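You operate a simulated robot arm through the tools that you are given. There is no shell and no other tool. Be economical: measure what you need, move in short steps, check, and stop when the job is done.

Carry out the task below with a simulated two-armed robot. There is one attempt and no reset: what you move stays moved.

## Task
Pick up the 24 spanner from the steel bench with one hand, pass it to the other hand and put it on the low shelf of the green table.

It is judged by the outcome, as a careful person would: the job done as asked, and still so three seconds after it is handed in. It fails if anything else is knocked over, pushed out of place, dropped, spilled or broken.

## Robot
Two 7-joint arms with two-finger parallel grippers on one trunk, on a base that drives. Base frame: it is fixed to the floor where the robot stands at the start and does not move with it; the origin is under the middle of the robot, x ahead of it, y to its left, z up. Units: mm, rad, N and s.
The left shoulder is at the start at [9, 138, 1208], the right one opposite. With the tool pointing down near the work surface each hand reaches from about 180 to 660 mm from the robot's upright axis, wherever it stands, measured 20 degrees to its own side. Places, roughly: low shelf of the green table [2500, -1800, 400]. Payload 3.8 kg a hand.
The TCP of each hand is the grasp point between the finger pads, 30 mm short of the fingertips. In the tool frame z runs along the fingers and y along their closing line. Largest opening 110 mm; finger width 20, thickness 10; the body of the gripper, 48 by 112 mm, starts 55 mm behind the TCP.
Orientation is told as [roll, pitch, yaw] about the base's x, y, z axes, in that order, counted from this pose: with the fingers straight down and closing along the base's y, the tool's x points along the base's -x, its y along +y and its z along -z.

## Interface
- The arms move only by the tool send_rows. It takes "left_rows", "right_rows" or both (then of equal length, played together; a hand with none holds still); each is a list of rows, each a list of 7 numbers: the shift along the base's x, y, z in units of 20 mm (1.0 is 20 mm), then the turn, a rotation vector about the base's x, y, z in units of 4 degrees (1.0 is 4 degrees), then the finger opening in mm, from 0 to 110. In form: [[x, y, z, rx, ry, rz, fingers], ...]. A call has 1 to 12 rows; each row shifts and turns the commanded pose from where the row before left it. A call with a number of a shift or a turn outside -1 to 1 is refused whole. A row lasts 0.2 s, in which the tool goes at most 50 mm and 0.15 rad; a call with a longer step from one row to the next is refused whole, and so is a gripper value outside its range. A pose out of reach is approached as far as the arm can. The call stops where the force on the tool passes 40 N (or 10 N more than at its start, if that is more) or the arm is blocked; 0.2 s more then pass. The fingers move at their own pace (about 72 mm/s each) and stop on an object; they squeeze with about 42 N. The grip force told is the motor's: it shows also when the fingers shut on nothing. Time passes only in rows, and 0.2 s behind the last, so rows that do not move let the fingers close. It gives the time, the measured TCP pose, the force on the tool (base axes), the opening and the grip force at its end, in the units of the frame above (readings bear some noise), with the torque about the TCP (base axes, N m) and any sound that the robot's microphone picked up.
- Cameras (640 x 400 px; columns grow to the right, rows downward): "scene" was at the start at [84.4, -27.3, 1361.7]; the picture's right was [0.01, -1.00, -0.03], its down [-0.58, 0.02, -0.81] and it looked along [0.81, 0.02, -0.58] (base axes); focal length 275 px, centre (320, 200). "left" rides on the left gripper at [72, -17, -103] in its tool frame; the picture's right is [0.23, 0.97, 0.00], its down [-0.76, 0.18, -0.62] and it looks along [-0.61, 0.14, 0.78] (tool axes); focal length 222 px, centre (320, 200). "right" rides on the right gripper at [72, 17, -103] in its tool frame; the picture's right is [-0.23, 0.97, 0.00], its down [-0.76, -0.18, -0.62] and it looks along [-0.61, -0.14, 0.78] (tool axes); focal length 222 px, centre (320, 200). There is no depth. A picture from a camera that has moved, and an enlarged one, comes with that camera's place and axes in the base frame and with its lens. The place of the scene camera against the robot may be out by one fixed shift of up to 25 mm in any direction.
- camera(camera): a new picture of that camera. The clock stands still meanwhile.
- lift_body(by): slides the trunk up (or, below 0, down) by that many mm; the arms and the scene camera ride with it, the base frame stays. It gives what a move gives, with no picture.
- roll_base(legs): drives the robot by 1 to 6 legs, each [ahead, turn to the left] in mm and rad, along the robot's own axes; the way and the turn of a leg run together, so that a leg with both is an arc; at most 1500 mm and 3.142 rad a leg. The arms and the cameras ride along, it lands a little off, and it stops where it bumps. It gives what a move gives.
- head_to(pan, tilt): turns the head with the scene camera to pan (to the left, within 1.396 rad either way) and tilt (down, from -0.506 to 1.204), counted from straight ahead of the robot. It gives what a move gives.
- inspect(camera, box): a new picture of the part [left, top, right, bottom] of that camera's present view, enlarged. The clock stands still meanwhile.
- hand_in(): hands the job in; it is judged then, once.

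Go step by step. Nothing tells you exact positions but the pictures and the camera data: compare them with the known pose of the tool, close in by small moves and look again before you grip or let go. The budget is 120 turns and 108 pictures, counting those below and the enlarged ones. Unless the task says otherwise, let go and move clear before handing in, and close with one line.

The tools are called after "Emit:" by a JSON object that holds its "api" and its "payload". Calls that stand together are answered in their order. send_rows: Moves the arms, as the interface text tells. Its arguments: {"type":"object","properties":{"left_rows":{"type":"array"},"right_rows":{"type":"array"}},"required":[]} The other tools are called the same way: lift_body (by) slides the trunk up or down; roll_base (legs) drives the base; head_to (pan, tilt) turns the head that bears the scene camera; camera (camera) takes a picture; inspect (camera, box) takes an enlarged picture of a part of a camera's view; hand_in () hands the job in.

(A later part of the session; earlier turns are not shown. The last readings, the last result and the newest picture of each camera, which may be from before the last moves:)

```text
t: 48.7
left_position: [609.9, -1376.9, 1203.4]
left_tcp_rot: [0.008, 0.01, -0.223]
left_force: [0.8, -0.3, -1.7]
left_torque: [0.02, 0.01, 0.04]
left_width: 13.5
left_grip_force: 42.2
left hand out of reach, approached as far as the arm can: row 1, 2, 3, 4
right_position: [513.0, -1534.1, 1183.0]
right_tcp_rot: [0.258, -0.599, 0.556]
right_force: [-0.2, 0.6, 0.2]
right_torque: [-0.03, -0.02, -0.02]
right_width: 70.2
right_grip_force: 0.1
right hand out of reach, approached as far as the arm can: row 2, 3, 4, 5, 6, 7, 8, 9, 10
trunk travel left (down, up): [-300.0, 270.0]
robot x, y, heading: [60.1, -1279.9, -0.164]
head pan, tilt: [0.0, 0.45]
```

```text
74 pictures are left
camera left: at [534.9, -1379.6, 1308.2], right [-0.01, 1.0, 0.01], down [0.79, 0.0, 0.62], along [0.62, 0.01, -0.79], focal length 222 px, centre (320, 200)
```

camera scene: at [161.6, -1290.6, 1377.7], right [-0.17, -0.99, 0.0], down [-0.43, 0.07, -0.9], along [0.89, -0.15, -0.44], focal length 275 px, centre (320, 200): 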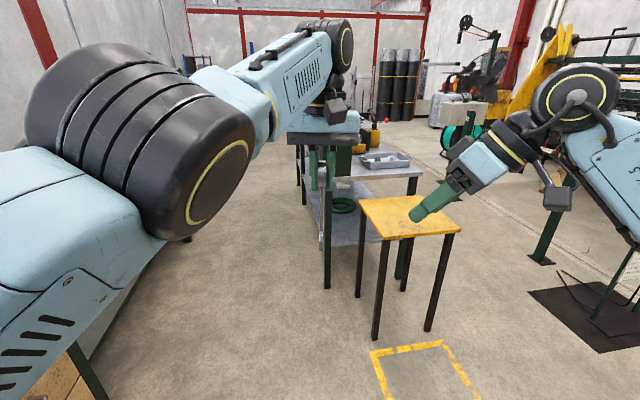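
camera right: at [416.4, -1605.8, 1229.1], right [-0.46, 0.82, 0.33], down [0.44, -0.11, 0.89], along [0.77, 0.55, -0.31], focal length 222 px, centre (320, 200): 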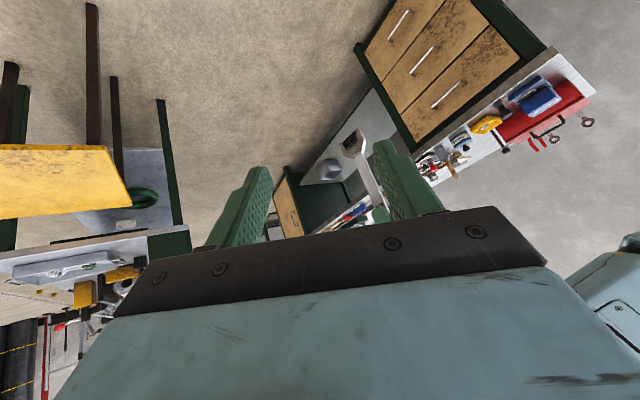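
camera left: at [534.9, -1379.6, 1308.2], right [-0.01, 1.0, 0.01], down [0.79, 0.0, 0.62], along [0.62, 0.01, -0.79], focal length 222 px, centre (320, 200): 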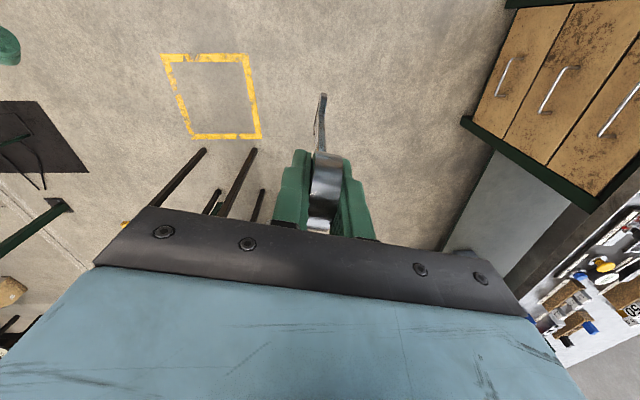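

Both hands are above their comfortable height, so the arms can't reach the commanded poses. I'll lower the left first by 120 mm and check.

Emit:
{"api": "send_rows", "payload": {"left_rows": [[0, 0, -1, 0, 0, 0, 0], [0, 0, -1, 0, 0, 0, 0], [0, 0, -1, 0, 0, 0, 0], [0, 0, -1, 0, 0, 0, 0], [0, 0, -1, 0, 0, 0, 0], [0, 0, -1, 0, 0, 0, 0], [0, 0, 0, 0, 0, 0, 0], [0, 0, 0, 0, 0, 0, 0]]}}

```text
t: 50.5
left_position: [628.2, -1390.8, 1091.7]
left_tcp_rot: [0.009, 0.011, -0.223]
left_force: [-0.3, 0.8, -2.3]
left_torque: [0.01, -0.02, 0.0]
left_width: 13.7
left_grip_force: 41.9
left hand out of reach, approached as far as the arm can: row 1, 2, 3, 4, 5, 6
right_position: [512.0, -1534.4, 1184.1]
right_tcp_rot: [0.259, -0.598, 0.557]
right_force: [0.5, -0.3, 0.2]
right_torque: [0.02, -0.02, 0.04]
right_width: 70.1
right_grip_force: 0.2
trunk travel left (down, up): [-300.0, 270.0]
robot x, y, heading: [61.5, -1278.2, -0.163]
head pan, tilt: [0.0, 0.45]
```

The pull-back direction seems to be the limit. I'll extend the command forward again to find where the arm follows.

Emit:
{"api": "send_rows", "payload": {"left_rows": [[1, 0, 0, 0, 0, 0, 0], [1, 0, 0, 0, 0, 0, 0], [1, 0, 0, 0, 0, 0, 0], [0.5, 0, 0, 0, 0, 0, 0], [0, 0, 0, 0, 0, 0, 0], [0, 0, 0, 0, 0, 0, 0]]}}

Emit:
{"api": "camera", "payload": {"camera": "scene"}}

```text
t: 51.9
left_position: [640.7, -1378.8, 1088.6]
left_tcp_rot: [0.008, 0.009, -0.224]
left_force: [0.5, 0.6, -1.7]
left_torque: [-0.03, 0.01, 0.03]
left_width: 13.7
left_grip_force: 42.5
left hand out of reach, approached as far as the arm can: row 1, 2, 3, 4
right_position: [511.9, -1533.9, 1184.3]
right_tcp_rot: [0.259, -0.599, 0.557]
right_force: [0.7, -0.5, 0.3]
right_torque: [0.0, -0.03, 0.0]
right_width: 70.4
right_grip_force: 0.0
trunk travel left (down, up): [-300.0, 270.0]
robot x, y, heading: [60.6, -1280.2, -0.169]
head pan, tilt: [0.0, 0.45]
```

```text
73 pictures are left
camera scene: at [161.8, -1290.5, 1377.6], right [-0.17, -0.99, 0.0], down [-0.43, 0.07, -0.9], along [0.89, -0.15, -0.44], focal length 275 px, centre (320, 200)
```

scene: 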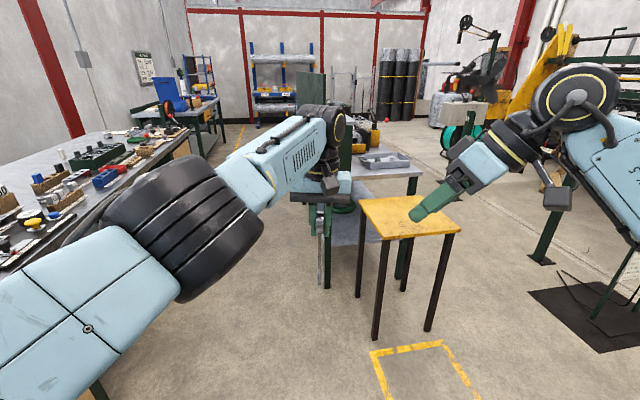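

I'll change the geometry: the left hand yaws -90° so the spanner's width runs crosswise, and the right hand simply points forward and down 30°, which suits both the arm and the shelf. I'll reset the commands to reachable spots and turn both.

Emit:
{"api": "send_rows", "payload": {"left_rows": [[0.47, -0.75, 0.58, 0, 0, 0, 0], [0.47, -0.75, 0.58, 0, 0, 0, 0], [0.47, -0.75, 0.58, 0, 0, 0, 0], [0, 0, 0, 0, 0, -1, 0], [0, 0, 0, 0, 0, -1, 0], [0, 0, 0, 0, 0, -1, 0], [0, 0, 0, 0, 0, -1, 0], [0, 0, 0, 0, 0, -1, 0], [0, 0, 0, 0, 0, -1, 0], [0, 0, 0, 0, 0, -1, 0], [0, 0, 0, 0, 0, -1, 0]], "right_rows": [[-0.26, -0.37, -0.38, 0, 0, -1, 70], [-0.26, -0.37, -0.38, 0, 0, -1, 70], [-0.26, -0.37, -0.38, 0, 0, -1, 70], [-0.26, -0.37, -0.38, 0, 0, -1, 70], [-0.26, -0.37, -0.38, 0, 0, -1, 70], [-0.26, -0.37, -0.38, 0, 0, -1, 70], [-0.26, -0.37, -0.38, 0, 0, -1, 70], [-0.26, -0.37, -0.38, 0, 0, -1, 70], [-0.26, -0.37, -0.38, 0, 0, -1, 70], [-0.26, -0.37, -0.38, 0, 0, -1, 70], [-0.26, -0.37, -0.38, 0, 0, -1, 70]]}}

Emit:
{"api": "send_rows", "payload": {"left_rows": [[0, 0, 0, 0, 0, -1, 0], [0, 0, 0, 0, 0, -1, 0], [0, 0, 0, 0, 0, -1, 0], [0, 0, 0, 0, 0, -1, 0], [0, 0, 0, 0, 0, -1, 0], [0, 0, 0, 0, 0, -1, 0], [0, 0, 0, 0, 0, -1, 0], [0, 0, 0, 0, 0, -1, 0], [0, 0, 0, 0, 0, -1, 0], [0, 0, 0, 0, 0, -1, 0], [0, 0, 0, 0, 0, -1, 0]], "right_rows": [[0, 0, 0, 0, 0, -1, 70], [0, 0, 0, 0, 0, -1, 70], [0, 0, 0, 0, 0, -1, 70], [0, 0, 0, 0, 0, -1, 70], [0, 0, 0, 0, 0, -1, 70], [0, 0, 0, 0, 0, -1, 70], [0, 0, 0, 0, 0, -1, 70], [0, 0, 0, 0, 0, -1, 70], [0, 0, 0, 0, 0, -1, 70], [0, 0, 0, 0, 0, -1, 70], [0, 0, 0, 0, 0, -0.7, 70]]}}

Emit:
{"api": "camera", "payload": {"camera": "scene"}}

```text
t: 54.3
left_position: [633.9, -1385.9, 1107.1]
left_tcp_rot: [0.008, 0.008, -0.781]
left_force: [-0.2, -0.2, -1.5]
left_torque: [-0.02, -0.02, 0.0]
left_width: 13.8
left_grip_force: 42.4
left hand out of reach, approached as far as the arm can: row 1, 2, 3
right_position: [453.1, -1614.8, 1097.6]
right_tcp_rot: [0.257, -0.599, -0.211]
right_force: [0.4, -0.8, 0.5]
right_torque: [-0.01, 0.02, 0.02]
right_width: 70.1
right_grip_force: 0.1
trunk travel left (down, up): [-300.0, 270.0]
robot x, y, heading: [61.0, -1284.3, -0.167]
head pan, tilt: [0.0, 0.45]
```

```text
t: 56.7
left_position: [634.4, -1386.8, 1106.3]
left_tcp_rot: [0.008, 0.009, -1.55]
left_force: [0.4, 1.2, -1.3]
left_torque: [0.01, 0.03, 0.0]
left_width: 13.7
left_grip_force: 42.4
right_position: [453.8, -1615.2, 1100.8]
right_tcp_rot: [0.259, -0.6, -0.959]
right_force: [-0.1, -0.1, 0.4]
right_torque: [0.02, 0.0, -0.02]
right_width: 70.3
right_grip_force: 0.1
trunk travel left (down, up): [-300.0, 270.0]
robot x, y, heading: [62.5, -1279.2, -0.165]
head pan, tilt: [0.0, 0.45]
```

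```text
72 pictures are left
camera scene: at [161.8, -1290.5, 1377.6], right [-0.17, -0.99, 0.0], down [-0.43, 0.07, -0.9], along [0.89, -0.15, -0.44], focal length 275 px, centre (320, 200)
```

scene: 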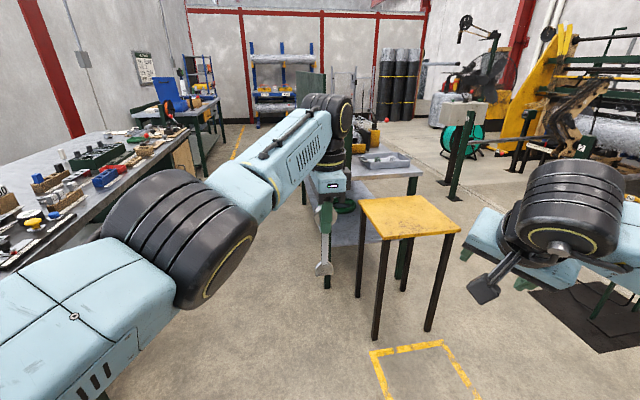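

Left worked: the spanner now faces crosswise at (634, -1387, 1106). Now I'll rotate the right hand to point forward, 30° below horizontal, with fingers closing along y.

Emit:
{"api": "send_rows", "payload": {"right_rows": [[0, 0, 0, -0.479, -0.422, 1.0, 70], [0, 0, 0, -0.479, -0.422, 1.0, 70], [0, 0, 0, -0.479, -0.422, 1.0, 70], [0, 0, 0, -0.479, -0.422, 1.0, 70], [0, 0, 0, -0.479, -0.422, 1.0, 70], [0, 0, 0, -0.479, -0.422, 1.0, 70], [0, 0, 0, -0.479, -0.422, 1.0, 70], [0, 0, 0, -0.479, -0.422, 1.0, 70], [0, 0, 0, -0.479, -0.422, 1.0, 70], [0, 0, 0, -0.479, -0.422, 1.0, 70], [0, 0, 0, -0.479, -0.422, 1.0, 70]]}}

Emit:
{"api": "camera", "payload": {"camera": "right"}}

Emit:
{"api": "camera", "payload": {"camera": "left"}}

```text
t: 59.1
left_position: [633.3, -1385.2, 1105.9]
left_tcp_rot: [0.006, 0.01, -1.551]
left_force: [-0.5, -0.2, -1.4]
left_torque: [-0.01, -0.03, 0.01]
left_width: 13.5
left_grip_force: 41.9
right_position: [453.3, -1613.2, 1100.5]
right_tcp_rot: [-0.004, -1.046, 0.025]
right_force: [-0.5, 0.6, 0.4]
right_torque: [0.03, 0.02, -0.05]
right_width: 70.0
right_grip_force: 0.0
trunk travel left (down, up): [-300.0, 270.0]
robot x, y, heading: [61.9, -1279.4, -0.174]
head pan, tilt: [0.0, 0.45]
```

```text
71 pictures are left
camera right: at [327.4, -1600.9, 1089.0], right [0.09, 0.98, 0.2], down [-0.16, -0.18, 0.97], along [0.98, -0.12, 0.14], focal length 222 px, centre (320, 200)
```

right: 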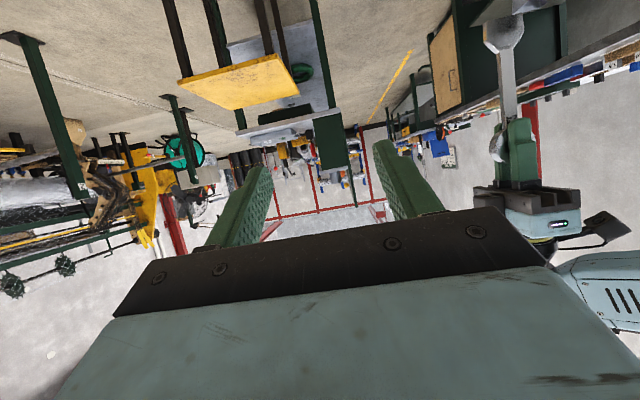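

```text
70 pictures are left
camera left: at [613.4, -1316.5, 1211.3], right [0.97, 0.25, 0.01], down [0.19, -0.76, 0.62], along [0.16, -0.6, -0.79], focal length 222 px, centre (320, 200)
```

left: 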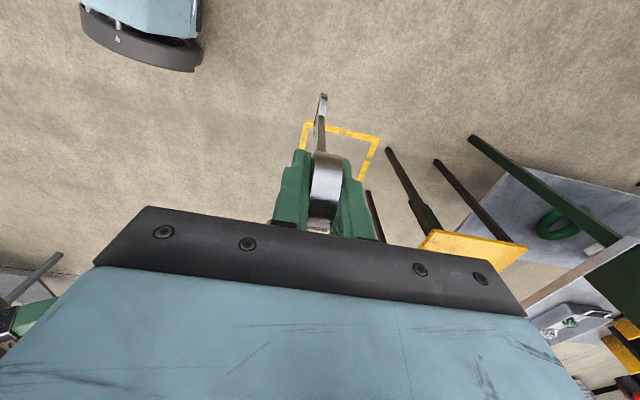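

Both orientations are right. I'll bring the right hand behind the spanner at a 90 mm standoff.

Emit:
{"api": "send_rows", "payload": {"right_rows": [[0.345, 0.95, 0.015, 0, 0, 0, 60], [0.345, 0.95, 0.015, 0, 0, 0, 60], [0.345, 0.95, 0.015, 0, 0, 0, 60], [0.345, 0.95, 0.015, 0, 0, 0, 60], [0.345, 0.95, 0.015, 0, 0, 0, 60], [0.345, 0.95, 0.015, 0, 0, 0, 60], [0.345, 0.95, 0.015, 0, 0, 0, 60], [0.345, 0.95, 0.015, 0, 0, 0, 60], [0.345, 0.95, 0.015, 0, 0, 0, 60], [0.345, 0.95, 0.015, 0, 0, 0, 60], [0.345, 0.95, 0.015, 0, 0, 0, 60], [0.345, 0.95, 0.015, 0, 0, 0, 60]]}}

Emit:
{"api": "camera", "payload": {"camera": "right"}}

Emit:
{"api": "camera", "payload": {"camera": "scene"}}

```text
t: 61.7
left_position: [634.0, -1386.3, 1106.0]
left_tcp_rot: [0.008, 0.01, -1.552]
left_force: [0.3, 0.4, -0.7]
left_torque: [0.04, 0.02, 0.0]
left_width: 13.6
left_grip_force: 41.7
right_position: [535.3, -1388.9, 1105.4]
right_tcp_rot: [-0.002, -1.048, 0.02]
right_force: [-0.5, -0.1, -0.3]
right_torque: [0.03, 0.02, -0.02]
right_width: 60.4
right_grip_force: 0.1
trunk travel left (down, up): [-300.0, 270.0]
robot x, y, heading: [63.0, -1283.0, -0.168]
head pan, tilt: [0.0, 0.45]
```

```text
69 pictures are left
camera right: at [408.9, -1374.1, 1094.1], right [0.09, 0.98, 0.2], down [-0.15, -0.18, 0.97], along [0.98, -0.12, 0.13], focal length 222 px, centre (320, 200)
```

right: 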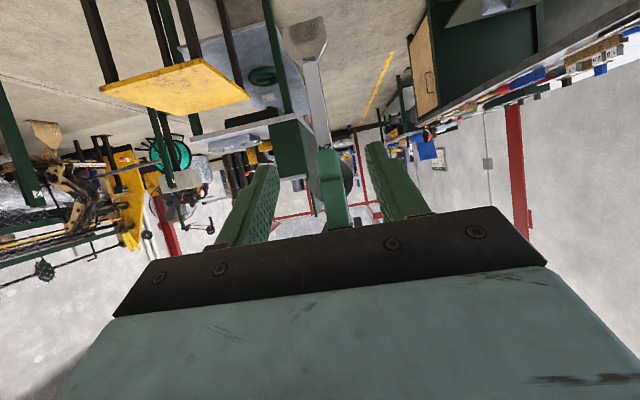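

```text
68 pictures are left
camera scene: at [161.9, -1290.0, 1377.6], right [-0.17, -0.99, 0.0], down [-0.43, 0.07, -0.9], along [0.89, -0.15, -0.44], focal length 275 px, centre (320, 200)
```

scene: 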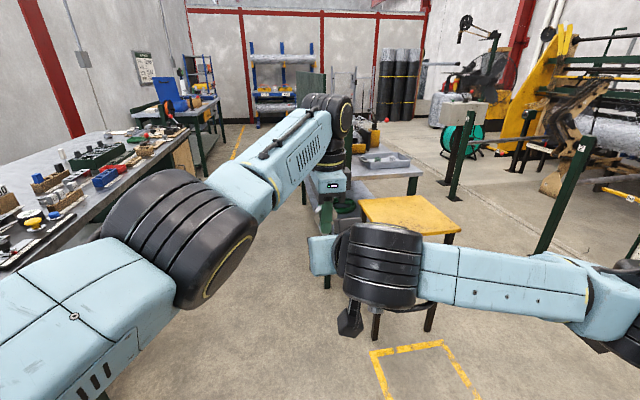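

The shaft is centred between the right fingers (y ≈ -1386). I'll advance 90 mm along the fingers.

Emit:
{"api": "send_rows", "payload": {"right_rows": [[0.78, 0.03, -0.45, 0, 0, 0, 60], [0.78, 0.03, -0.45, 0, 0, 0, 60], [0.78, 0.03, -0.45, 0, 0, 0, 60], [0.78, 0.03, -0.45, 0, 0, 0, 60], [0.78, 0.03, -0.45, 0, 0, 0, 60]]}}

Emit:
{"api": "inspect", "payload": {"camera": "right", "box": [200, 0, 460, 240]}}

Emit:
{"api": "inspect", "payload": {"camera": "left", "box": [200, 40, 440, 260]}}

```text
t: 62.9
left_position: [634.1, -1386.9, 1105.9]
left_tcp_rot: [0.006, 0.008, -1.549]
left_force: [-0.5, 0.0, -2.0]
left_torque: [-0.01, 0.0, 0.01]
left_width: 13.7
left_grip_force: 41.7
right_position: [613.8, -1385.2, 1059.2]
right_tcp_rot: [-0.002, -1.046, 0.02]
right_force: [1.2, -0.3, -0.4]
right_torque: [-0.02, 0.0, 0.01]
right_width: 59.8
right_grip_force: 0.0
trunk travel left (down, up): [-300.0, 270.0]
robot x, y, heading: [60.8, -1280.5, -0.163]
head pan, tilt: [0.0, 0.45]
```

```text
1.67 times, centred on (330, 120) of right
camera zoom: at [487.6, -1371.3, 1048.4], right [0.09, 0.98, 0.2], down [-0.15, -0.18, 0.97], along [0.98, -0.12, 0.13], focal length 370 px, centre (303, 333)
```

zoom: 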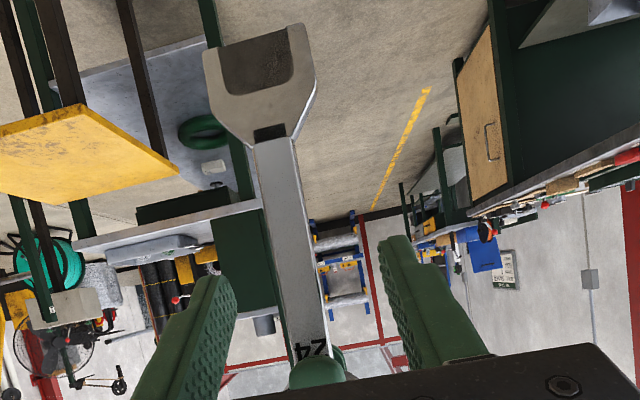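

```text
1.82 times, centred on (320, 150) of left
camera zoom: at [613.7, -1316.4, 1211.1], right [0.97, 0.25, 0.01], down [0.19, -0.76, 0.62], along [0.16, -0.6, -0.79], focal length 404 px, centre (320, 291)
```

zoom: 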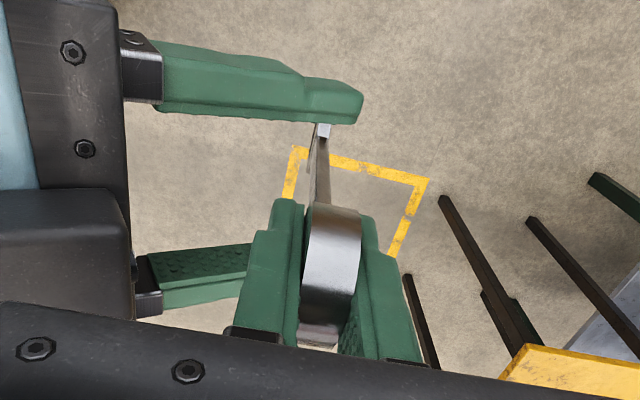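

The fingers straddle the shaft below the left hand, so I'll close the right gripper.

Emit:
{"api": "send_rows", "payload": {"right_rows": [[0, 0, 0, 0, 0, 0, 40], [0, 0, 0, 0, 0, 0, 20], [0, 0, 0, 0, 0, 0, 0], [0, 0, 0, 0, 0, 0, 0], [0, 0, 0, 0, 0, 0, 0]]}}

Emit:
{"api": "inspect", "payload": {"camera": "right", "box": [200, 0, 460, 240]}}

Emit:
{"api": "inspect", "payload": {"camera": "left", "box": [200, 40, 440, 260]}}

```text
t: 64.1
left_position: [633.9, -1386.2, 1106.6]
left_tcp_rot: [0.008, 0.012, -1.549]
left_force: [-2.2, 7.8, -0.8]
left_torque: [0.01, -0.01, -0.04]
left_width: 13.8
left_grip_force: 41.9
right_position: [614.1, -1386.7, 1059.5]
right_tcp_rot: [-0.002, -1.045, 0.019]
right_force: [0.9, -8.1, 0.2]
right_torque: [0.36, 0.11, -0.12]
right_width: 15.2
right_grip_force: 41.9
trunk travel left (down, up): [-300.0, 270.0]
robot x, y, heading: [63.2, -1280.5, -0.166]
head pan, tilt: [0.0, 0.45]
```

```text
1.67 times, centred on (330, 120) of right
camera zoom: at [487.7, -1371.9, 1048.4], right [0.1, 0.98, 0.2], down [-0.15, -0.18, 0.97], along [0.98, -0.12, 0.13], focal length 370 px, centre (303, 333)
```

zoom: 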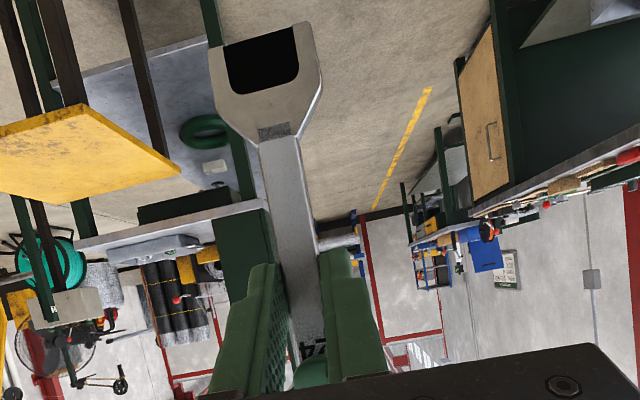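

```text
1.82 times, centred on (320, 150) of left
camera zoom: at [613.7, -1315.9, 1211.2], right [0.97, 0.25, 0.01], down [0.19, -0.76, 0.62], along [0.16, -0.6, -0.79], focal length 404 px, centre (320, 291)
```

zoom: 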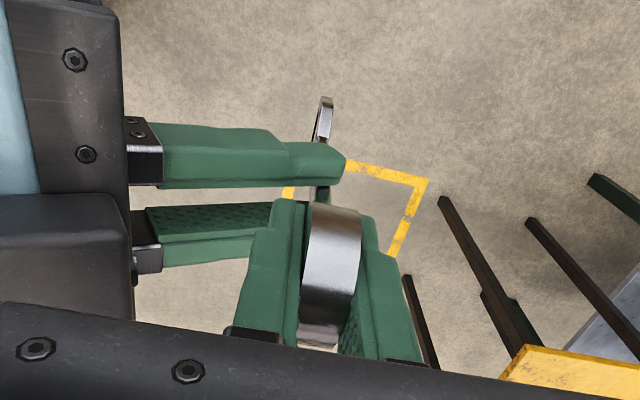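

The right hand holds the shaft (15.2 mm wide). I'll open the left just enough and lift it straight up off the ring.

Emit:
{"api": "send_rows", "payload": {"left_rows": [[0, 0, 0, 0, 0, 0, 26], [0, 0, 0, 0, 0, 0, 26], [0, 0, 0.5, 0, 0, 0, 26], [0, 0, 1, 0, 0, 0, 26], [0, 0, 1, 0, 0, 0, 26], [0, 0, 1, 0, 0, 0, 26], [0, 0, 1, 0, 0, 0, 26]]}}

Emit:
{"api": "camera", "payload": {"camera": "right"}}

Emit:
{"api": "camera", "payload": {"camera": "left"}}

```text
t: 65.7
left_position: [617.3, -1374.1, 1191.3]
left_tcp_rot: [0.01, 0.009, -1.55]
left_force: [-0.9, -0.5, -0.6]
left_torque: [-0.04, -0.02, 0.0]
left_width: 25.9
left_grip_force: 0.1
left hand out of reach, approached as far as the arm can: row 4, 5, 6, 7
right_position: [612.0, -1386.3, 1059.3]
right_tcp_rot: [-0.002, -1.047, 0.02]
right_force: [0.3, -0.1, 0.2]
right_torque: [-0.01, 0.03, -0.01]
right_width: 15.2
right_grip_force: 41.6
trunk travel left (down, up): [-300.0, 270.0]
robot x, y, heading: [62.8, -1279.2, -0.168]
head pan, tilt: [0.0, 0.45]
```

```text
63 pictures are left
camera right: at [486.3, -1371.6, 1048.9], right [0.09, 0.98, 0.2], down [-0.16, -0.18, 0.97], along [0.98, -0.12, 0.13], focal length 222 px, centre (320, 200)
```

right: 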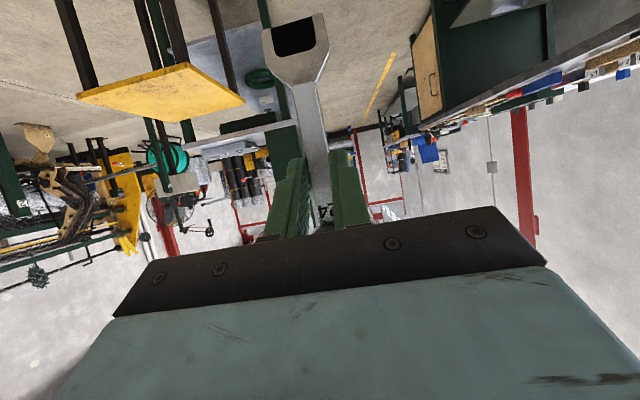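

```text
62 pictures are left
camera left: at [597.6, -1304.8, 1296.8], right [0.97, 0.25, 0.01], down [0.19, -0.76, 0.62], along [0.16, -0.6, -0.79], focal length 222 px, centre (320, 200)
```

left: 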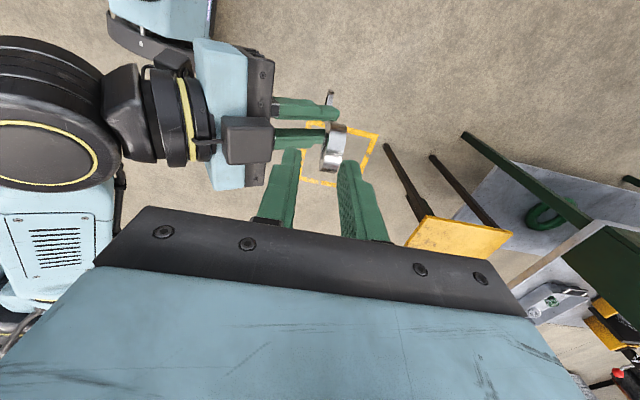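

Handover is done: the right hand holds the spanner alone. I'll separate the hands, the right going back and right, the left going left.

Emit:
{"api": "send_rows", "payload": {"left_rows": [[0, 0, 0, 0, 0, 0, 26], [0, 0, 0, 0, 0, 0, 26], [0, 1, 0, 0, 0, 0, 26], [0, 1, 0, 0, 0, 0, 26], [0, 1, 0, 0, 0, 0, 26], [0, 1, 0, 0, 0, 0, 26], [0, 1, 0, 0, 0, 0, 26], [0, 1, 0, 0, 0, 0, 26]], "right_rows": [[-0.7, -0.9, 0, 0, 0, 0, 0], [-0.7, -0.9, 0, 0, 0, 0, 0], [-0.7, -0.9, 0, 0, 0, 0, 0], [-0.7, -0.9, 0, 0, 0, 0, 0], [-0.7, -0.9, 0, 0, 0, 0, 0], [-0.7, -0.9, 0, 0, 0, 0, 0], [-0.7, -0.9, 0, 0, 0, 0, 0], [-0.7, -0.9, 0, 0, 0, 0, 0]]}}

Emit:
{"api": "head_to", "payload": {"pan": 0.05, "tilt": 0.45}}

Emit:
{"api": "camera", "payload": {"camera": "scene"}}

```text
t: 67.5
left_position: [665.0, -1277.3, 1207.9]
left_tcp_rot: [0.005, 0.007, -1.549]
left_force: [0.1, -0.4, 0.1]
left_torque: [0.0, 0.01, 0.02]
left_width: 25.9
left_grip_force: 0.1
left hand out of reach, approached as far as the arm can: row 3, 4, 5, 6, 7, 8
right_position: [501.1, -1527.8, 1060.2]
right_tcp_rot: [-0.003, -1.045, 0.02]
right_force: [0.8, 0.0, 0.0]
right_torque: [-0.03, 0.02, 0.02]
right_width: 15.8
right_grip_force: 42.1
trunk travel left (down, up): [-300.0, 270.0]
robot x, y, heading: [58.6, -1277.2, -0.168]
head pan, tilt: [0.0, 0.45]
```

```text
t: 68.1
left_position: [664.8, -1276.6, 1207.5]
left_tcp_rot: [0.007, 0.009, -1.55]
left_force: [0.1, 0.6, 0.5]
left_torque: [-0.01, -0.02, -0.03]
left_width: 26.0
left_grip_force: 0.1
right_position: [502.6, -1528.1, 1060.7]
right_tcp_rot: [-0.003, -1.045, 0.02]
right_force: [0.0, -0.1, -0.6]
right_torque: [-0.01, 0.07, 0.02]
right_width: 15.2
right_grip_force: 42.1
trunk travel left (down, up): [-300.0, 270.0]
robot x, y, heading: [62.9, -1278.5, -0.166]
head pan, tilt: [0.051, 0.45]
```

```text
61 pictures are left
camera scene: at [162.4, -1286.0, 1377.6], right [-0.12, -0.99, 0.0], down [-0.43, 0.05, -0.9], along [0.89, -0.11, -0.44], focal length 275 px, centre (320, 200)
```

scene: 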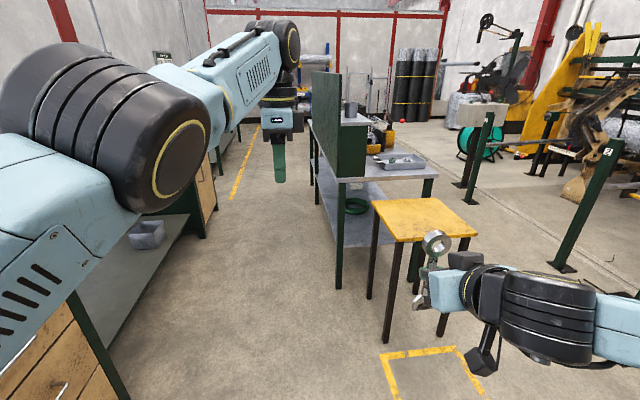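

The table stands at x 1530–3450, y -1583 to -2111, with its top near z 810 and the low shelf beneath it. I'll go round the stool to its open right side, driving first to about (750, -2450).

Emit:
{"api": "roll_base", "payload": {"legs": [[0, -0.872], [1358, 0]]}}

```text
t: 77.0
left_position: [1130.0, -2882.8, 1206.7]
left_tcp_rot: [0.006, 0.01, -2.417]
left_force: [-0.3, 0.4, 0.4]
left_torque: [0.02, 0.0, 0.0]
left_width: 26.1
left_grip_force: 0.1
right_position: [834.1, -2920.4, 1059.5]
right_tcp_rot: [-0.001, -1.045, -0.845]
right_force: [0.2, 0.0, 0.8]
right_torque: [-0.02, 0.0, 0.0]
right_width: 15.2
right_grip_force: 41.8
trunk travel left (down, up): [-300.0, 270.0]
robot x, y, heading: [733.0, -2421.7, -1.036]
head pan, tilt: [0.051, 0.45]
```

Emit:
{"api": "roll_base", "payload": {"legs": [[0, 0.95]]}}

Emit:
{"api": "head_to", "payload": {"pan": 0.3, "tilt": 0.4}}

Emit:
{"api": "camera", "payload": {"camera": "scene"}}

```text
t: 79.9
left_position: [1337.5, -2364.9, 1207.5]
left_tcp_rot: [0.006, 0.009, -1.455]
left_force: [0.4, 1.2, -0.3]
left_torque: [-0.03, -0.01, -0.01]
left_width: 26.1
left_grip_force: 0.1
right_position: [1197.5, -2630.2, 1059.6]
right_tcp_rot: [-0.002, -1.046, 0.114]
right_force: [0.3, -0.5, 0.5]
right_torque: [-0.01, 0.03, 0.02]
right_width: 15.3
right_grip_force: 42.6
trunk travel left (down, up): [-300.0, 270.0]
robot x, y, heading: [738.5, -2424.3, -0.077]
head pan, tilt: [0.051, 0.45]
```

```text
t: 80.7
left_position: [1337.6, -2363.5, 1208.0]
left_tcp_rot: [0.007, 0.009, -1.455]
left_force: [-0.4, 0.1, 0.5]
left_torque: [0.02, -0.01, 0.0]
left_width: 26.2
left_grip_force: 0.1
right_position: [1197.5, -2630.0, 1059.6]
right_tcp_rot: [-0.002, -1.044, 0.113]
right_force: [0.4, 0.1, -0.6]
right_torque: [0.03, 0.08, -0.02]
right_width: 15.3
right_grip_force: 41.6
trunk travel left (down, up): [-300.0, 270.0]
robot x, y, heading: [738.1, -2421.5, -0.076]
head pan, tilt: [0.3, 0.4]
```

```text
60 pictures are left
camera scene: at [836.6, -2396.8, 1382.3], right [0.22, -0.97, 0.0], down [-0.38, -0.09, -0.92], along [0.9, 0.21, -0.39], focal length 275 px, centre (320, 200)
```

scene: 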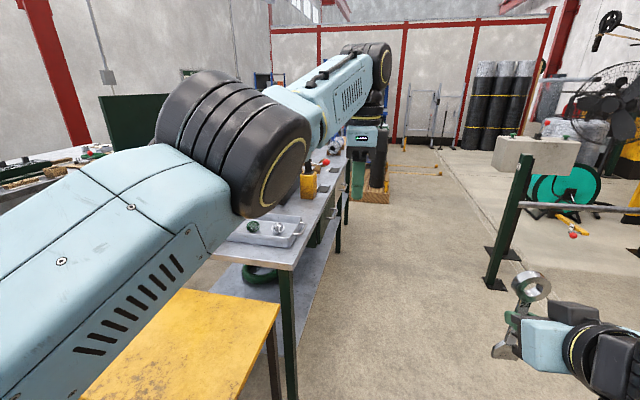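

The corridor on the right side of the table is clear. I'll drive on to about (2230, -2650) before turning to face the table.

Emit:
{"api": "roll_base", "payload": {"legs": [[0, -0.09], [1480, 0]]}}

Emit:
{"api": "head_to", "payload": {"pan": 1.1, "tilt": 0.5}}

Emit:
{"api": "camera", "payload": {"camera": "scene"}}

```text
t: 88.5
left_position: [2806.6, -2641.9, 1206.3]
left_tcp_rot: [0.007, 0.009, -1.531]
left_force: [-0.7, 0.3, -1.3]
left_torque: [-0.01, -0.07, -0.03]
left_width: 25.9
left_grip_force: 0.1
right_position: [2647.8, -2895.3, 1059.7]
right_tcp_rot: [-0.001, -1.045, 0.038]
right_force: [0.4, 0.2, -0.1]
right_torque: [-0.01, 0.04, 0.04]
right_width: 15.4
right_grip_force: 42.0
trunk travel left (down, up): [-300.0, 270.0]
robot x, y, heading: [2201.9, -2658.7, -0.15]
head pan, tilt: [0.3, 0.4]
```

```text
t: 89.7
left_position: [2807.4, -2640.3, 1207.3]
left_tcp_rot: [0.007, 0.009, -1.532]
left_force: [-0.2, 0.1, -0.8]
left_torque: [0.03, 0.04, 0.01]
left_width: 25.8
left_grip_force: 0.1
right_position: [2649.9, -2895.2, 1059.2]
right_tcp_rot: [-0.003, -1.047, 0.039]
right_force: [0.6, -0.4, 0.8]
right_torque: [0.02, 0.02, -0.04]
right_width: 15.8
right_grip_force: 42.4
trunk travel left (down, up): [-300.0, 270.0]
robot x, y, heading: [2204.8, -2655.6, -0.148]
head pan, tilt: [1.1, 0.499]
```

```text
59 pictures are left
camera scene: at [2266.2, -2576.6, 1373.2], right [0.81, -0.58, 0.0], down [-0.28, -0.39, -0.88], along [0.51, 0.71, -0.48], focal length 275 px, centre (320, 200)
```

scene: 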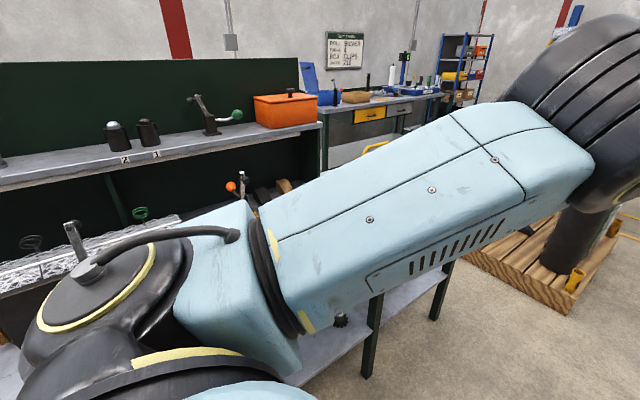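

There is tall stuff on the tabletop, but the sweep only slightly overlaps the table's edge at z above 960. I'll turn left to face the table.

Emit:
{"api": "roll_base", "payload": {"legs": [[0, 1.72]]}}

Emit:
{"api": "head_to", "payload": {"pan": 0.0, "tilt": 0.6}}

Emit:
{"api": "camera", "payload": {"camera": "scene"}}

```text
t: 94.2
left_position: [2102.5, -2059.3, 1208.0]
left_tcp_rot: [0.008, 0.01, 0.185]
left_force: [0.2, -0.1, -0.9]
left_torque: [0.0, -0.02, 0.0]
left_width: 25.9
left_grip_force: 0.1
right_position: [2375.7, -2180.3, 1058.9]
right_tcp_rot: [-0.002, -1.046, 1.756]
right_force: [0.3, 0.6, -0.3]
right_torque: [-0.05, 0.0, 0.0]
right_width: 15.4
right_grip_force: 41.9
trunk travel left (down, up): [-300.0, 270.0]
robot x, y, heading: [2204.3, -2653.4, 1.568]
head pan, tilt: [1.1, 0.499]
```

```text
t: 95.5
left_position: [2102.2, -2060.2, 1207.4]
left_tcp_rot: [0.009, 0.01, 0.185]
left_force: [0.2, -0.6, -1.1]
left_torque: [0.0, 0.02, -0.01]
left_width: 26.1
left_grip_force: 0.0
right_position: [2376.6, -2180.3, 1060.2]
right_tcp_rot: [-0.002, -1.045, 1.755]
right_force: [0.0, -0.5, -0.7]
right_torque: [-0.02, -0.01, 0.0]
right_width: 15.4
right_grip_force: 41.6
trunk travel left (down, up): [-300.0, 270.0]
robot x, y, heading: [2205.5, -2655.6, 1.563]
head pan, tilt: [0.0, 0.6]
```

```text
58 pictures are left
camera scene: at [2192.7, -2537.9, 1364.1], right [1.0, 0.0, 0.0], down [0.0, -0.56, -0.83], along [0.0, 0.83, -0.56], focal length 275 px, centre (320, 200)
```

scene: 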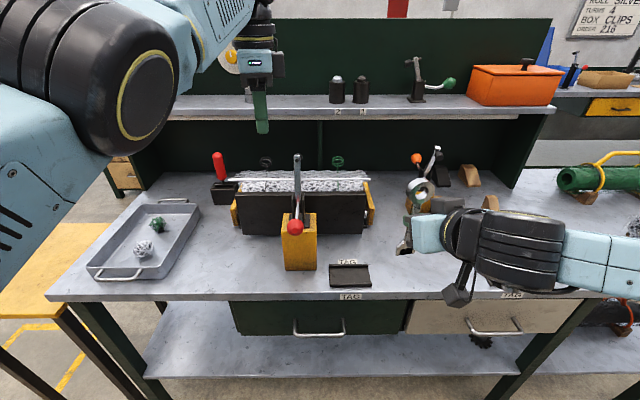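

The shelf front edge is at about y=-2124 with drawers above its middle, but it is open full height at the left part (x ≈ 1650–1950). I'll place it there at x ≈ 1790; first I'll pull the left hand back off the table.

Emit:
{"api": "send_rows", "payload": {"left_rows": [[0, -1, 0, 0, 0, 0, 26], [0, -1, 0, 0, 0, 0, 26], [0, -1, 0, 0, 0, 0, 26], [0, -1, 0, 0, 0, 0, 26], [0, -1, 0, 0, 0, 0, 26], [0, -1, 0, 0, 0, 0, 26], [0, -1, 0, 0, 0, 0, 26], [0, -1, 0, 0, 0, 0, 26], [0, -1, 0, 0, 0, 0, 26], [0, -1, 0, 0, 0, 0, 26]]}}

```text
t: 97.7
left_position: [2141.9, -2092.9, 1259.2]
left_tcp_rot: [0.005, 0.009, 0.187]
left_force: [0.0, -0.1, 1.0]
left_torque: [-0.01, 0.0, 0.03]
left_width: 25.8
left_grip_force: 0.0
left hand out of reach, approached as far as the arm can: row 1, 2, 3, 4, 5, 6, 7, 8, 9, 10
right_position: [2376.8, -2180.1, 1059.1]
right_tcp_rot: [-0.002, -1.045, 1.755]
right_force: [-0.6, 0.1, 0.5]
right_torque: [-0.03, -0.02, -0.04]
right_width: 15.5
right_grip_force: 42.1
trunk travel left (down, up): [-300.0, 270.0]
robot x, y, heading: [2202.2, -2655.5, 1.567]
head pan, tilt: [0.0, 0.6]
```

The wrist flex seems to be the limit with the tool straight down. I'll pitch the left tool forward while pulling back.

Emit:
{"api": "send_rows", "payload": {"left_rows": [[0, 0, 0, 1, 0, 0, 26], [0, 0, 0, 1, 0, 0, 26], [0, -0.5, 0, 1, 0, 0, 26], [0, -1, 0, 1, 0, 0, 26], [0, -1, 0, 1, 0, 0, 26], [0, -1, 0, 1, 0, 0, 26], [0, -1, 0, 1, 0, 0, 26], [0, -1, 0, 1, 0, 0, 26], [0, -1, 0, 1, 0, 0, 26], [0, -1, 0, 1, 0, 0, 26], [0, -1, 0, 1, 0, 0, 26], [0, -1, 0, 1, 0, 0, 26]]}}

Emit:
{"api": "camera", "payload": {"camera": "scene"}}

```text
t: 100.3
left_position: [2213.2, -2025.3, 1399.7]
left_tcp_rot: [0.833, -0.145, 0.145]
left_force: [0.2, -0.4, -0.1]
left_torque: [-0.01, 0.0, 0.02]
left_width: 26.0
left_grip_force: 0.1
left hand out of reach, approached as far as the arm can: row 1, 2, 3, 4, 5, 6, 7, 8, 9, 10, 11, 12
right_position: [2376.6, -2180.2, 1060.2]
right_tcp_rot: [0.0, -1.045, 1.755]
right_force: [-0.1, 0.1, -0.4]
right_torque: [-0.03, -0.04, -0.01]
right_width: 15.3
right_grip_force: 41.7
trunk travel left (down, up): [-300.0, 270.0]
robot x, y, heading: [2207.2, -2658.2, 1.569]
head pan, tilt: [0.0, 0.6]
```

```text
57 pictures are left
camera scene: at [2192.9, -2537.9, 1364.1], right [1.0, 0.0, 0.0], down [0.0, -0.56, -0.83], along [0.0, 0.83, -0.56], focal length 275 px, centre (320, 200)
```

scene: 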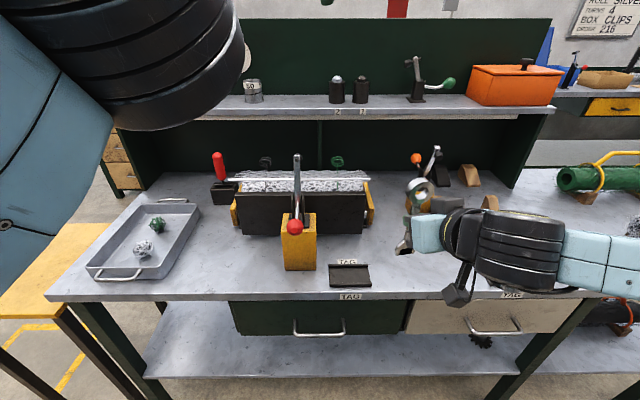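

The left hand is now high (z 1400) and safely above everything even with the trunk lowered. I'll shift the base about 610 mm to the left: turn, drive, turn back.

Emit:
{"api": "roll_base", "payload": {"legs": [[0, 1.571], [610, 0], [0, -1.571]]}}

Emit:
{"api": "camera", "payload": {"camera": "scene"}}

```text
t: 101.3
left_position: [2182.2, -2025.2, 1398.1]
left_tcp_rot: [0.828, -0.144, 0.193]
left_force: [-0.2, -0.3, 0.0]
left_torque: [-0.02, 0.01, -0.03]
left_width: 26.0
left_grip_force: 0.1
right_position: [2353.2, -2172.1, 1058.8]
right_tcp_rot: [0.0, -1.043, 1.802]
right_force: [0.2, -0.6, -0.6]
right_torque: [-0.04, 0.02, 0.0]
right_width: 15.4
right_grip_force: 41.9
trunk travel left (down, up): [-300.0, 270.0]
robot x, y, heading: [2203.1, -2656.7, 1.614]
head pan, tilt: [0.0, 0.6]
stopped in leg 1: the robot was blocked; the commanded pose is now the measured one
```

```text
56 pictures are left
camera scene: at [2187.3, -2537.8, 1364.1], right [1.0, 0.04, 0.0], down [0.02, -0.56, -0.82], along [-0.04, 0.82, -0.57], focal length 275 px, centre (320, 200)
```

scene: 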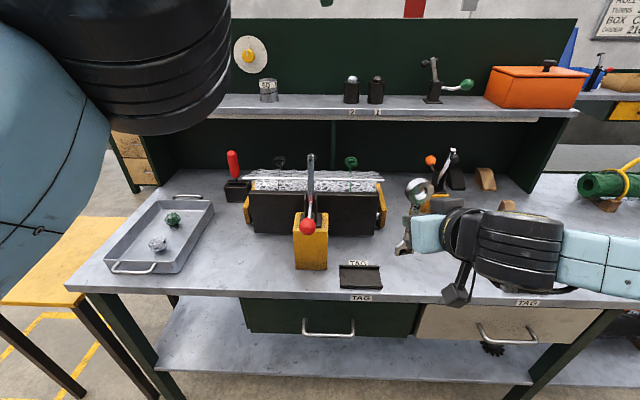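

Nothing visible touches; similar short stops happened before and then cleared. I'll retry the turn in smaller pieces.

Emit:
{"api": "roll_base", "payload": {"legs": [[0, 0.5]]}}

```text
t: 102.2
left_position: [2159.3, -2027.2, 1397.5]
left_tcp_rot: [0.831, -0.138, 0.232]
left_force: [-0.8, -0.5, -0.5]
left_torque: [0.0, 0.01, 0.0]
left_width: 26.0
left_grip_force: 0.1
right_position: [2334.7, -2164.9, 1058.7]
right_tcp_rot: [-0.002, -1.04, 1.845]
right_force: [0.2, 0.6, 0.5]
right_torque: [-0.03, -0.02, 0.0]
right_width: 15.4
right_grip_force: 41.8
trunk travel left (down, up): [-300.0, 270.0]
robot x, y, heading: [2204.8, -2653.7, 1.65]
head pan, tilt: [0.0, 0.6]
stopped in leg 1: the robot was blocked; the commanded pose is now the measured one
```

I'll look at the right arm and the rear sides to see what's being touched.

Emit:
{"api": "head_to", "payload": {"pan": -1.2, "tilt": 0.7}}

Emit:
{"api": "camera", "payload": {"camera": "scene"}}

Emit:
{"api": "head_to", "payload": {"pan": 1.39, "tilt": 0.6}}

Emit:
{"api": "camera", "payload": {"camera": "scene"}}

```text
t: 103.6
left_position: [2159.4, -2027.8, 1399.3]
left_tcp_rot: [0.831, -0.14, 0.232]
left_force: [-0.7, -0.6, -0.8]
left_torque: [0.01, -0.01, 0.01]
left_width: 26.1
left_grip_force: 0.1
right_position: [2334.9, -2166.8, 1059.0]
right_tcp_rot: [0.001, -1.043, 1.843]
right_force: [-0.4, 0.0, 1.0]
right_torque: [-0.03, 0.0, 0.02]
right_width: 15.3
right_grip_force: 41.6
trunk travel left (down, up): [-300.0, 270.0]
robot x, y, heading: [2203.2, -2655.6, 1.652]
head pan, tilt: [-1.201, 0.7]
```

```text
55 pictures are left
camera scene: at [2267.4, -2589.3, 1355.5], right [0.44, -0.9, 0.0], down [-0.58, -0.28, -0.76], along [0.69, 0.33, -0.64], focal length 275 px, centre (320, 200)
```

scene: 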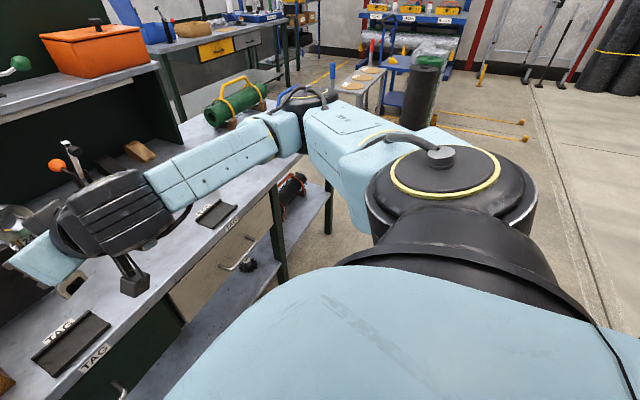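

```text
t: 105.9
left_position: [2159.5, -2027.0, 1399.4]
left_tcp_rot: [0.828, -0.14, 0.232]
left_force: [0.5, -0.1, 0.4]
left_torque: [0.01, 0.01, 0.0]
left_width: 26.0
left_grip_force: 0.0
right_position: [2332.8, -2166.5, 1059.3]
right_tcp_rot: [0.0, -1.042, 1.844]
right_force: [-0.9, 0.2, 0.0]
right_torque: [-0.04, 0.01, -0.05]
right_width: 15.2
right_grip_force: 42.4
trunk travel left (down, up): [-300.0, 270.0]
robot x, y, heading: [2205.6, -2656.8, 1.659]
head pan, tilt: [1.389, 0.6]
```

```text
54 pictures are left
camera scene: at [2103.1, -2617.7, 1364.1], right [0.1, 0.99, 0.0], down [0.56, -0.06, -0.83], along [-0.82, 0.08, -0.56], focal length 275 px, centre (320, 200)
```

scene: 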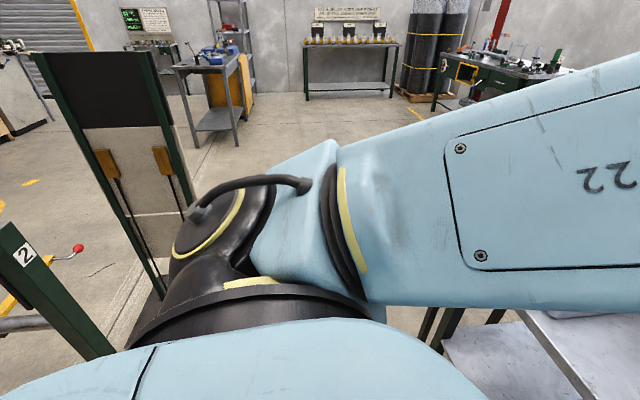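

I can't see any contact, but the base footprint may be catching the table front. I'll back off 200 mm and try the turn again.

Emit:
{"api": "roll_base", "payload": {"legs": [[-180, 0], [0, 1.0]]}}

```text
t: 110.0
left_position: [1670.0, -2527.0, 1398.2]
left_tcp_rot: [0.831, -0.14, 1.221]
left_force: [1.1, -0.5, -0.3]
left_torque: [0.0, 0.01, 0.0]
left_width: 26.0
left_grip_force: 0.0
right_position: [1882.3, -2458.0, 1059.1]
right_tcp_rot: [0.0, -1.041, 2.834]
right_force: [0.3, 0.1, 0.1]
right_torque: [-0.01, -0.02, -0.06]
right_width: 15.0
right_grip_force: 41.8
trunk travel left (down, up): [-300.0, 270.0]
robot x, y, heading: [2217.9, -2834.5, 2.64]
head pan, tilt: [1.389, 0.6]
```

With the extra distance the turn works, so the base corners need roughly 530 mm. I'll drive to about (1600, -2720) and turn to face the table again.

Emit:
{"api": "roll_base", "payload": {"legs": [[0, 0.32], [628, 0], [0, -1.39]]}}

Emit:
{"api": "head_to", "payload": {"pan": -0.2, "tilt": 0.8}}

Emit:
{"api": "camera", "payload": {"camera": "scene"}}

```text
t: 117.9
left_position: [1603.0, -2086.0, 1399.5]
left_tcp_rot: [0.832, -0.141, 0.155]
left_force: [-0.2, 0.1, -0.8]
left_torque: [0.0, 0.0, 0.0]
left_width: 25.9
left_grip_force: 0.0
right_position: [1767.4, -2239.3, 1058.3]
right_tcp_rot: [0.0, -1.042, 1.766]
right_force: [-1.1, 0.5, -0.4]
right_torque: [-0.02, -0.02, 0.02]
right_width: 15.4
right_grip_force: 41.8
trunk travel left (down, up): [-300.0, 270.0]
robot x, y, heading: [1600.5, -2716.7, 1.578]
head pan, tilt: [1.389, 0.6]
```

```text
t: 119.5
left_position: [1603.7, -2087.1, 1398.7]
left_tcp_rot: [0.83, -0.141, 0.155]
left_force: [-0.3, 0.7, 0.7]
left_torque: [0.0, -0.01, -0.02]
left_width: 26.2
left_grip_force: 0.1
right_position: [1767.0, -2238.3, 1058.6]
right_tcp_rot: [0.0, -1.043, 1.766]
right_force: [-0.1, 0.6, -0.1]
right_torque: [-0.02, -0.01, 0.0]
right_width: 15.3
right_grip_force: 42.0
trunk travel left (down, up): [-300.0, 270.0]
robot x, y, heading: [1595.0, -2715.7, 1.572]
head pan, tilt: [-0.201, 0.799]
```

```text
53 pictures are left
camera scene: at [1603.9, -2607.4, 1347.2], right [0.98, -0.19, 0.0], down [-0.14, -0.7, -0.7], along [0.14, 0.68, -0.72], focal length 275 px, centre (320, 200)
```

scene: 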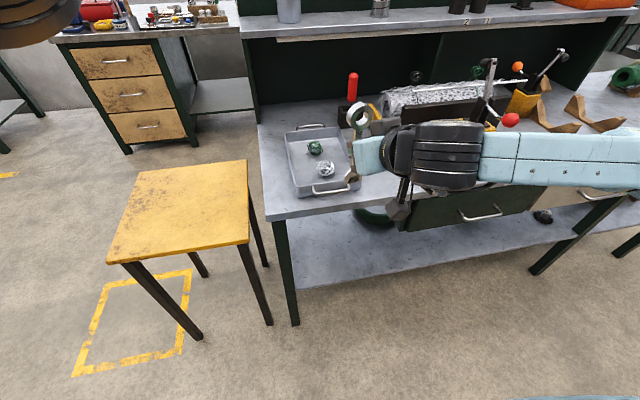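

The open part of the shelf (x 1640–1960) is right in front of the right hand, front edge y ≈ -2136, with only a hose at the back right. I'll pull the right hand back, straighten its yaw and pitch it so the spanner becomes horizontal with the tool 60° down.

Emit:
{"api": "send_rows", "payload": {"right_rows": [[0.1, -0.4, 0, 0, 0, -0.93, 0], [0.1, -0.4, 0, 0, 0, -0.93, 0], [0.1, -0.4, 0, 0, 0, -0.93, 0], [0.1, -0.4, 0, -0.94, 0, 0, 0], [0.1, -0.4, 0, -0.94, 0, 0, 0], [0.1, -0.4, 0, -0.94, 0, 0, 0], [0.1, -0.4, 0, -0.94, 0, 0, 0], [0.1, -0.4, 0, -0.94, 0, 0, 0], [0.1, -0.4, 0, -0.94, 0, 0, 0], [0.1, -0.4, 0, -0.94, 0, 0, 0], [0.1, -0.4, 0, -0.94, 0, 0, 0]]}}

Emit:
{"api": "lift_body", "payload": {"by": -200}}

Emit:
{"api": "camera", "payload": {"camera": "scene"}}

Emit:
{"api": "camera", "payload": {"camera": "right"}}

```text
t: 121.9
left_position: [1603.8, -2086.0, 1398.9]
left_tcp_rot: [0.832, -0.14, 0.156]
left_force: [0.0, -0.8, 0.1]
left_torque: [0.0, 0.02, 0.01]
left_width: 25.9
left_grip_force: 0.2
right_position: [1789.2, -2327.9, 1057.0]
right_tcp_rot: [-0.001, -0.516, 1.574]
right_force: [0.0, 0.0, 0.6]
right_torque: [-0.02, 0.0, 0.02]
right_width: 15.3
right_grip_force: 42.0
trunk travel left (down, up): [-300.0, 270.0]
robot x, y, heading: [1602.0, -2719.6, 1.572]
head pan, tilt: [-0.201, 0.799]
```

```text
t: 124.1
left_position: [1603.8, -2085.7, 1198.5]
left_tcp_rot: [0.83, -0.14, 0.156]
left_force: [0.0, 0.0, 0.5]
left_torque: [0.0, 0.01, 0.04]
left_width: 26.0
left_grip_force: 0.1
right_position: [1787.9, -2327.0, 856.9]
right_tcp_rot: [-0.001, -0.517, 1.571]
right_force: [1.1, -0.3, 0.0]
right_torque: [-0.03, 0.0, -0.02]
right_width: 15.2
right_grip_force: 42.3
trunk travel left (down, up): [-100.0, 470.0]
robot x, y, heading: [1598.9, -2718.0, 1.58]
head pan, tilt: [-0.201, 0.799]
```

```text
52 pictures are left
camera scene: at [1604.0, -2607.5, 1147.3], right [0.98, -0.19, 0.0], down [-0.14, -0.7, -0.7], along [0.14, 0.68, -0.72], focal length 275 px, centre (320, 200)
```

scene: 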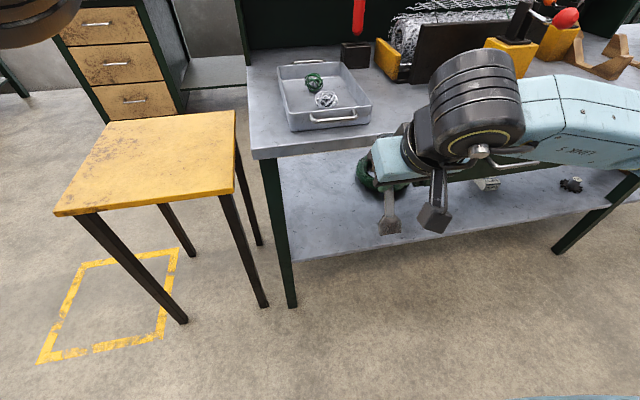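

```text
51 pictures are left
camera right: at [1772.5, -2441.0, 911.2], right [-0.97, 0.2, 0.11], down [0.18, 0.35, 0.92], along [0.14, 0.91, -0.38], focal length 222 px, centre (320, 200)
```

right: 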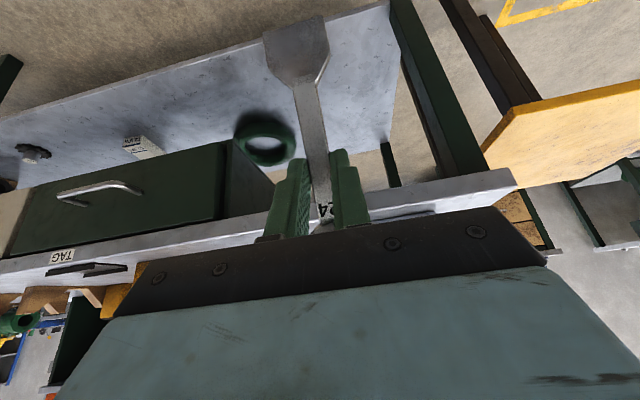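

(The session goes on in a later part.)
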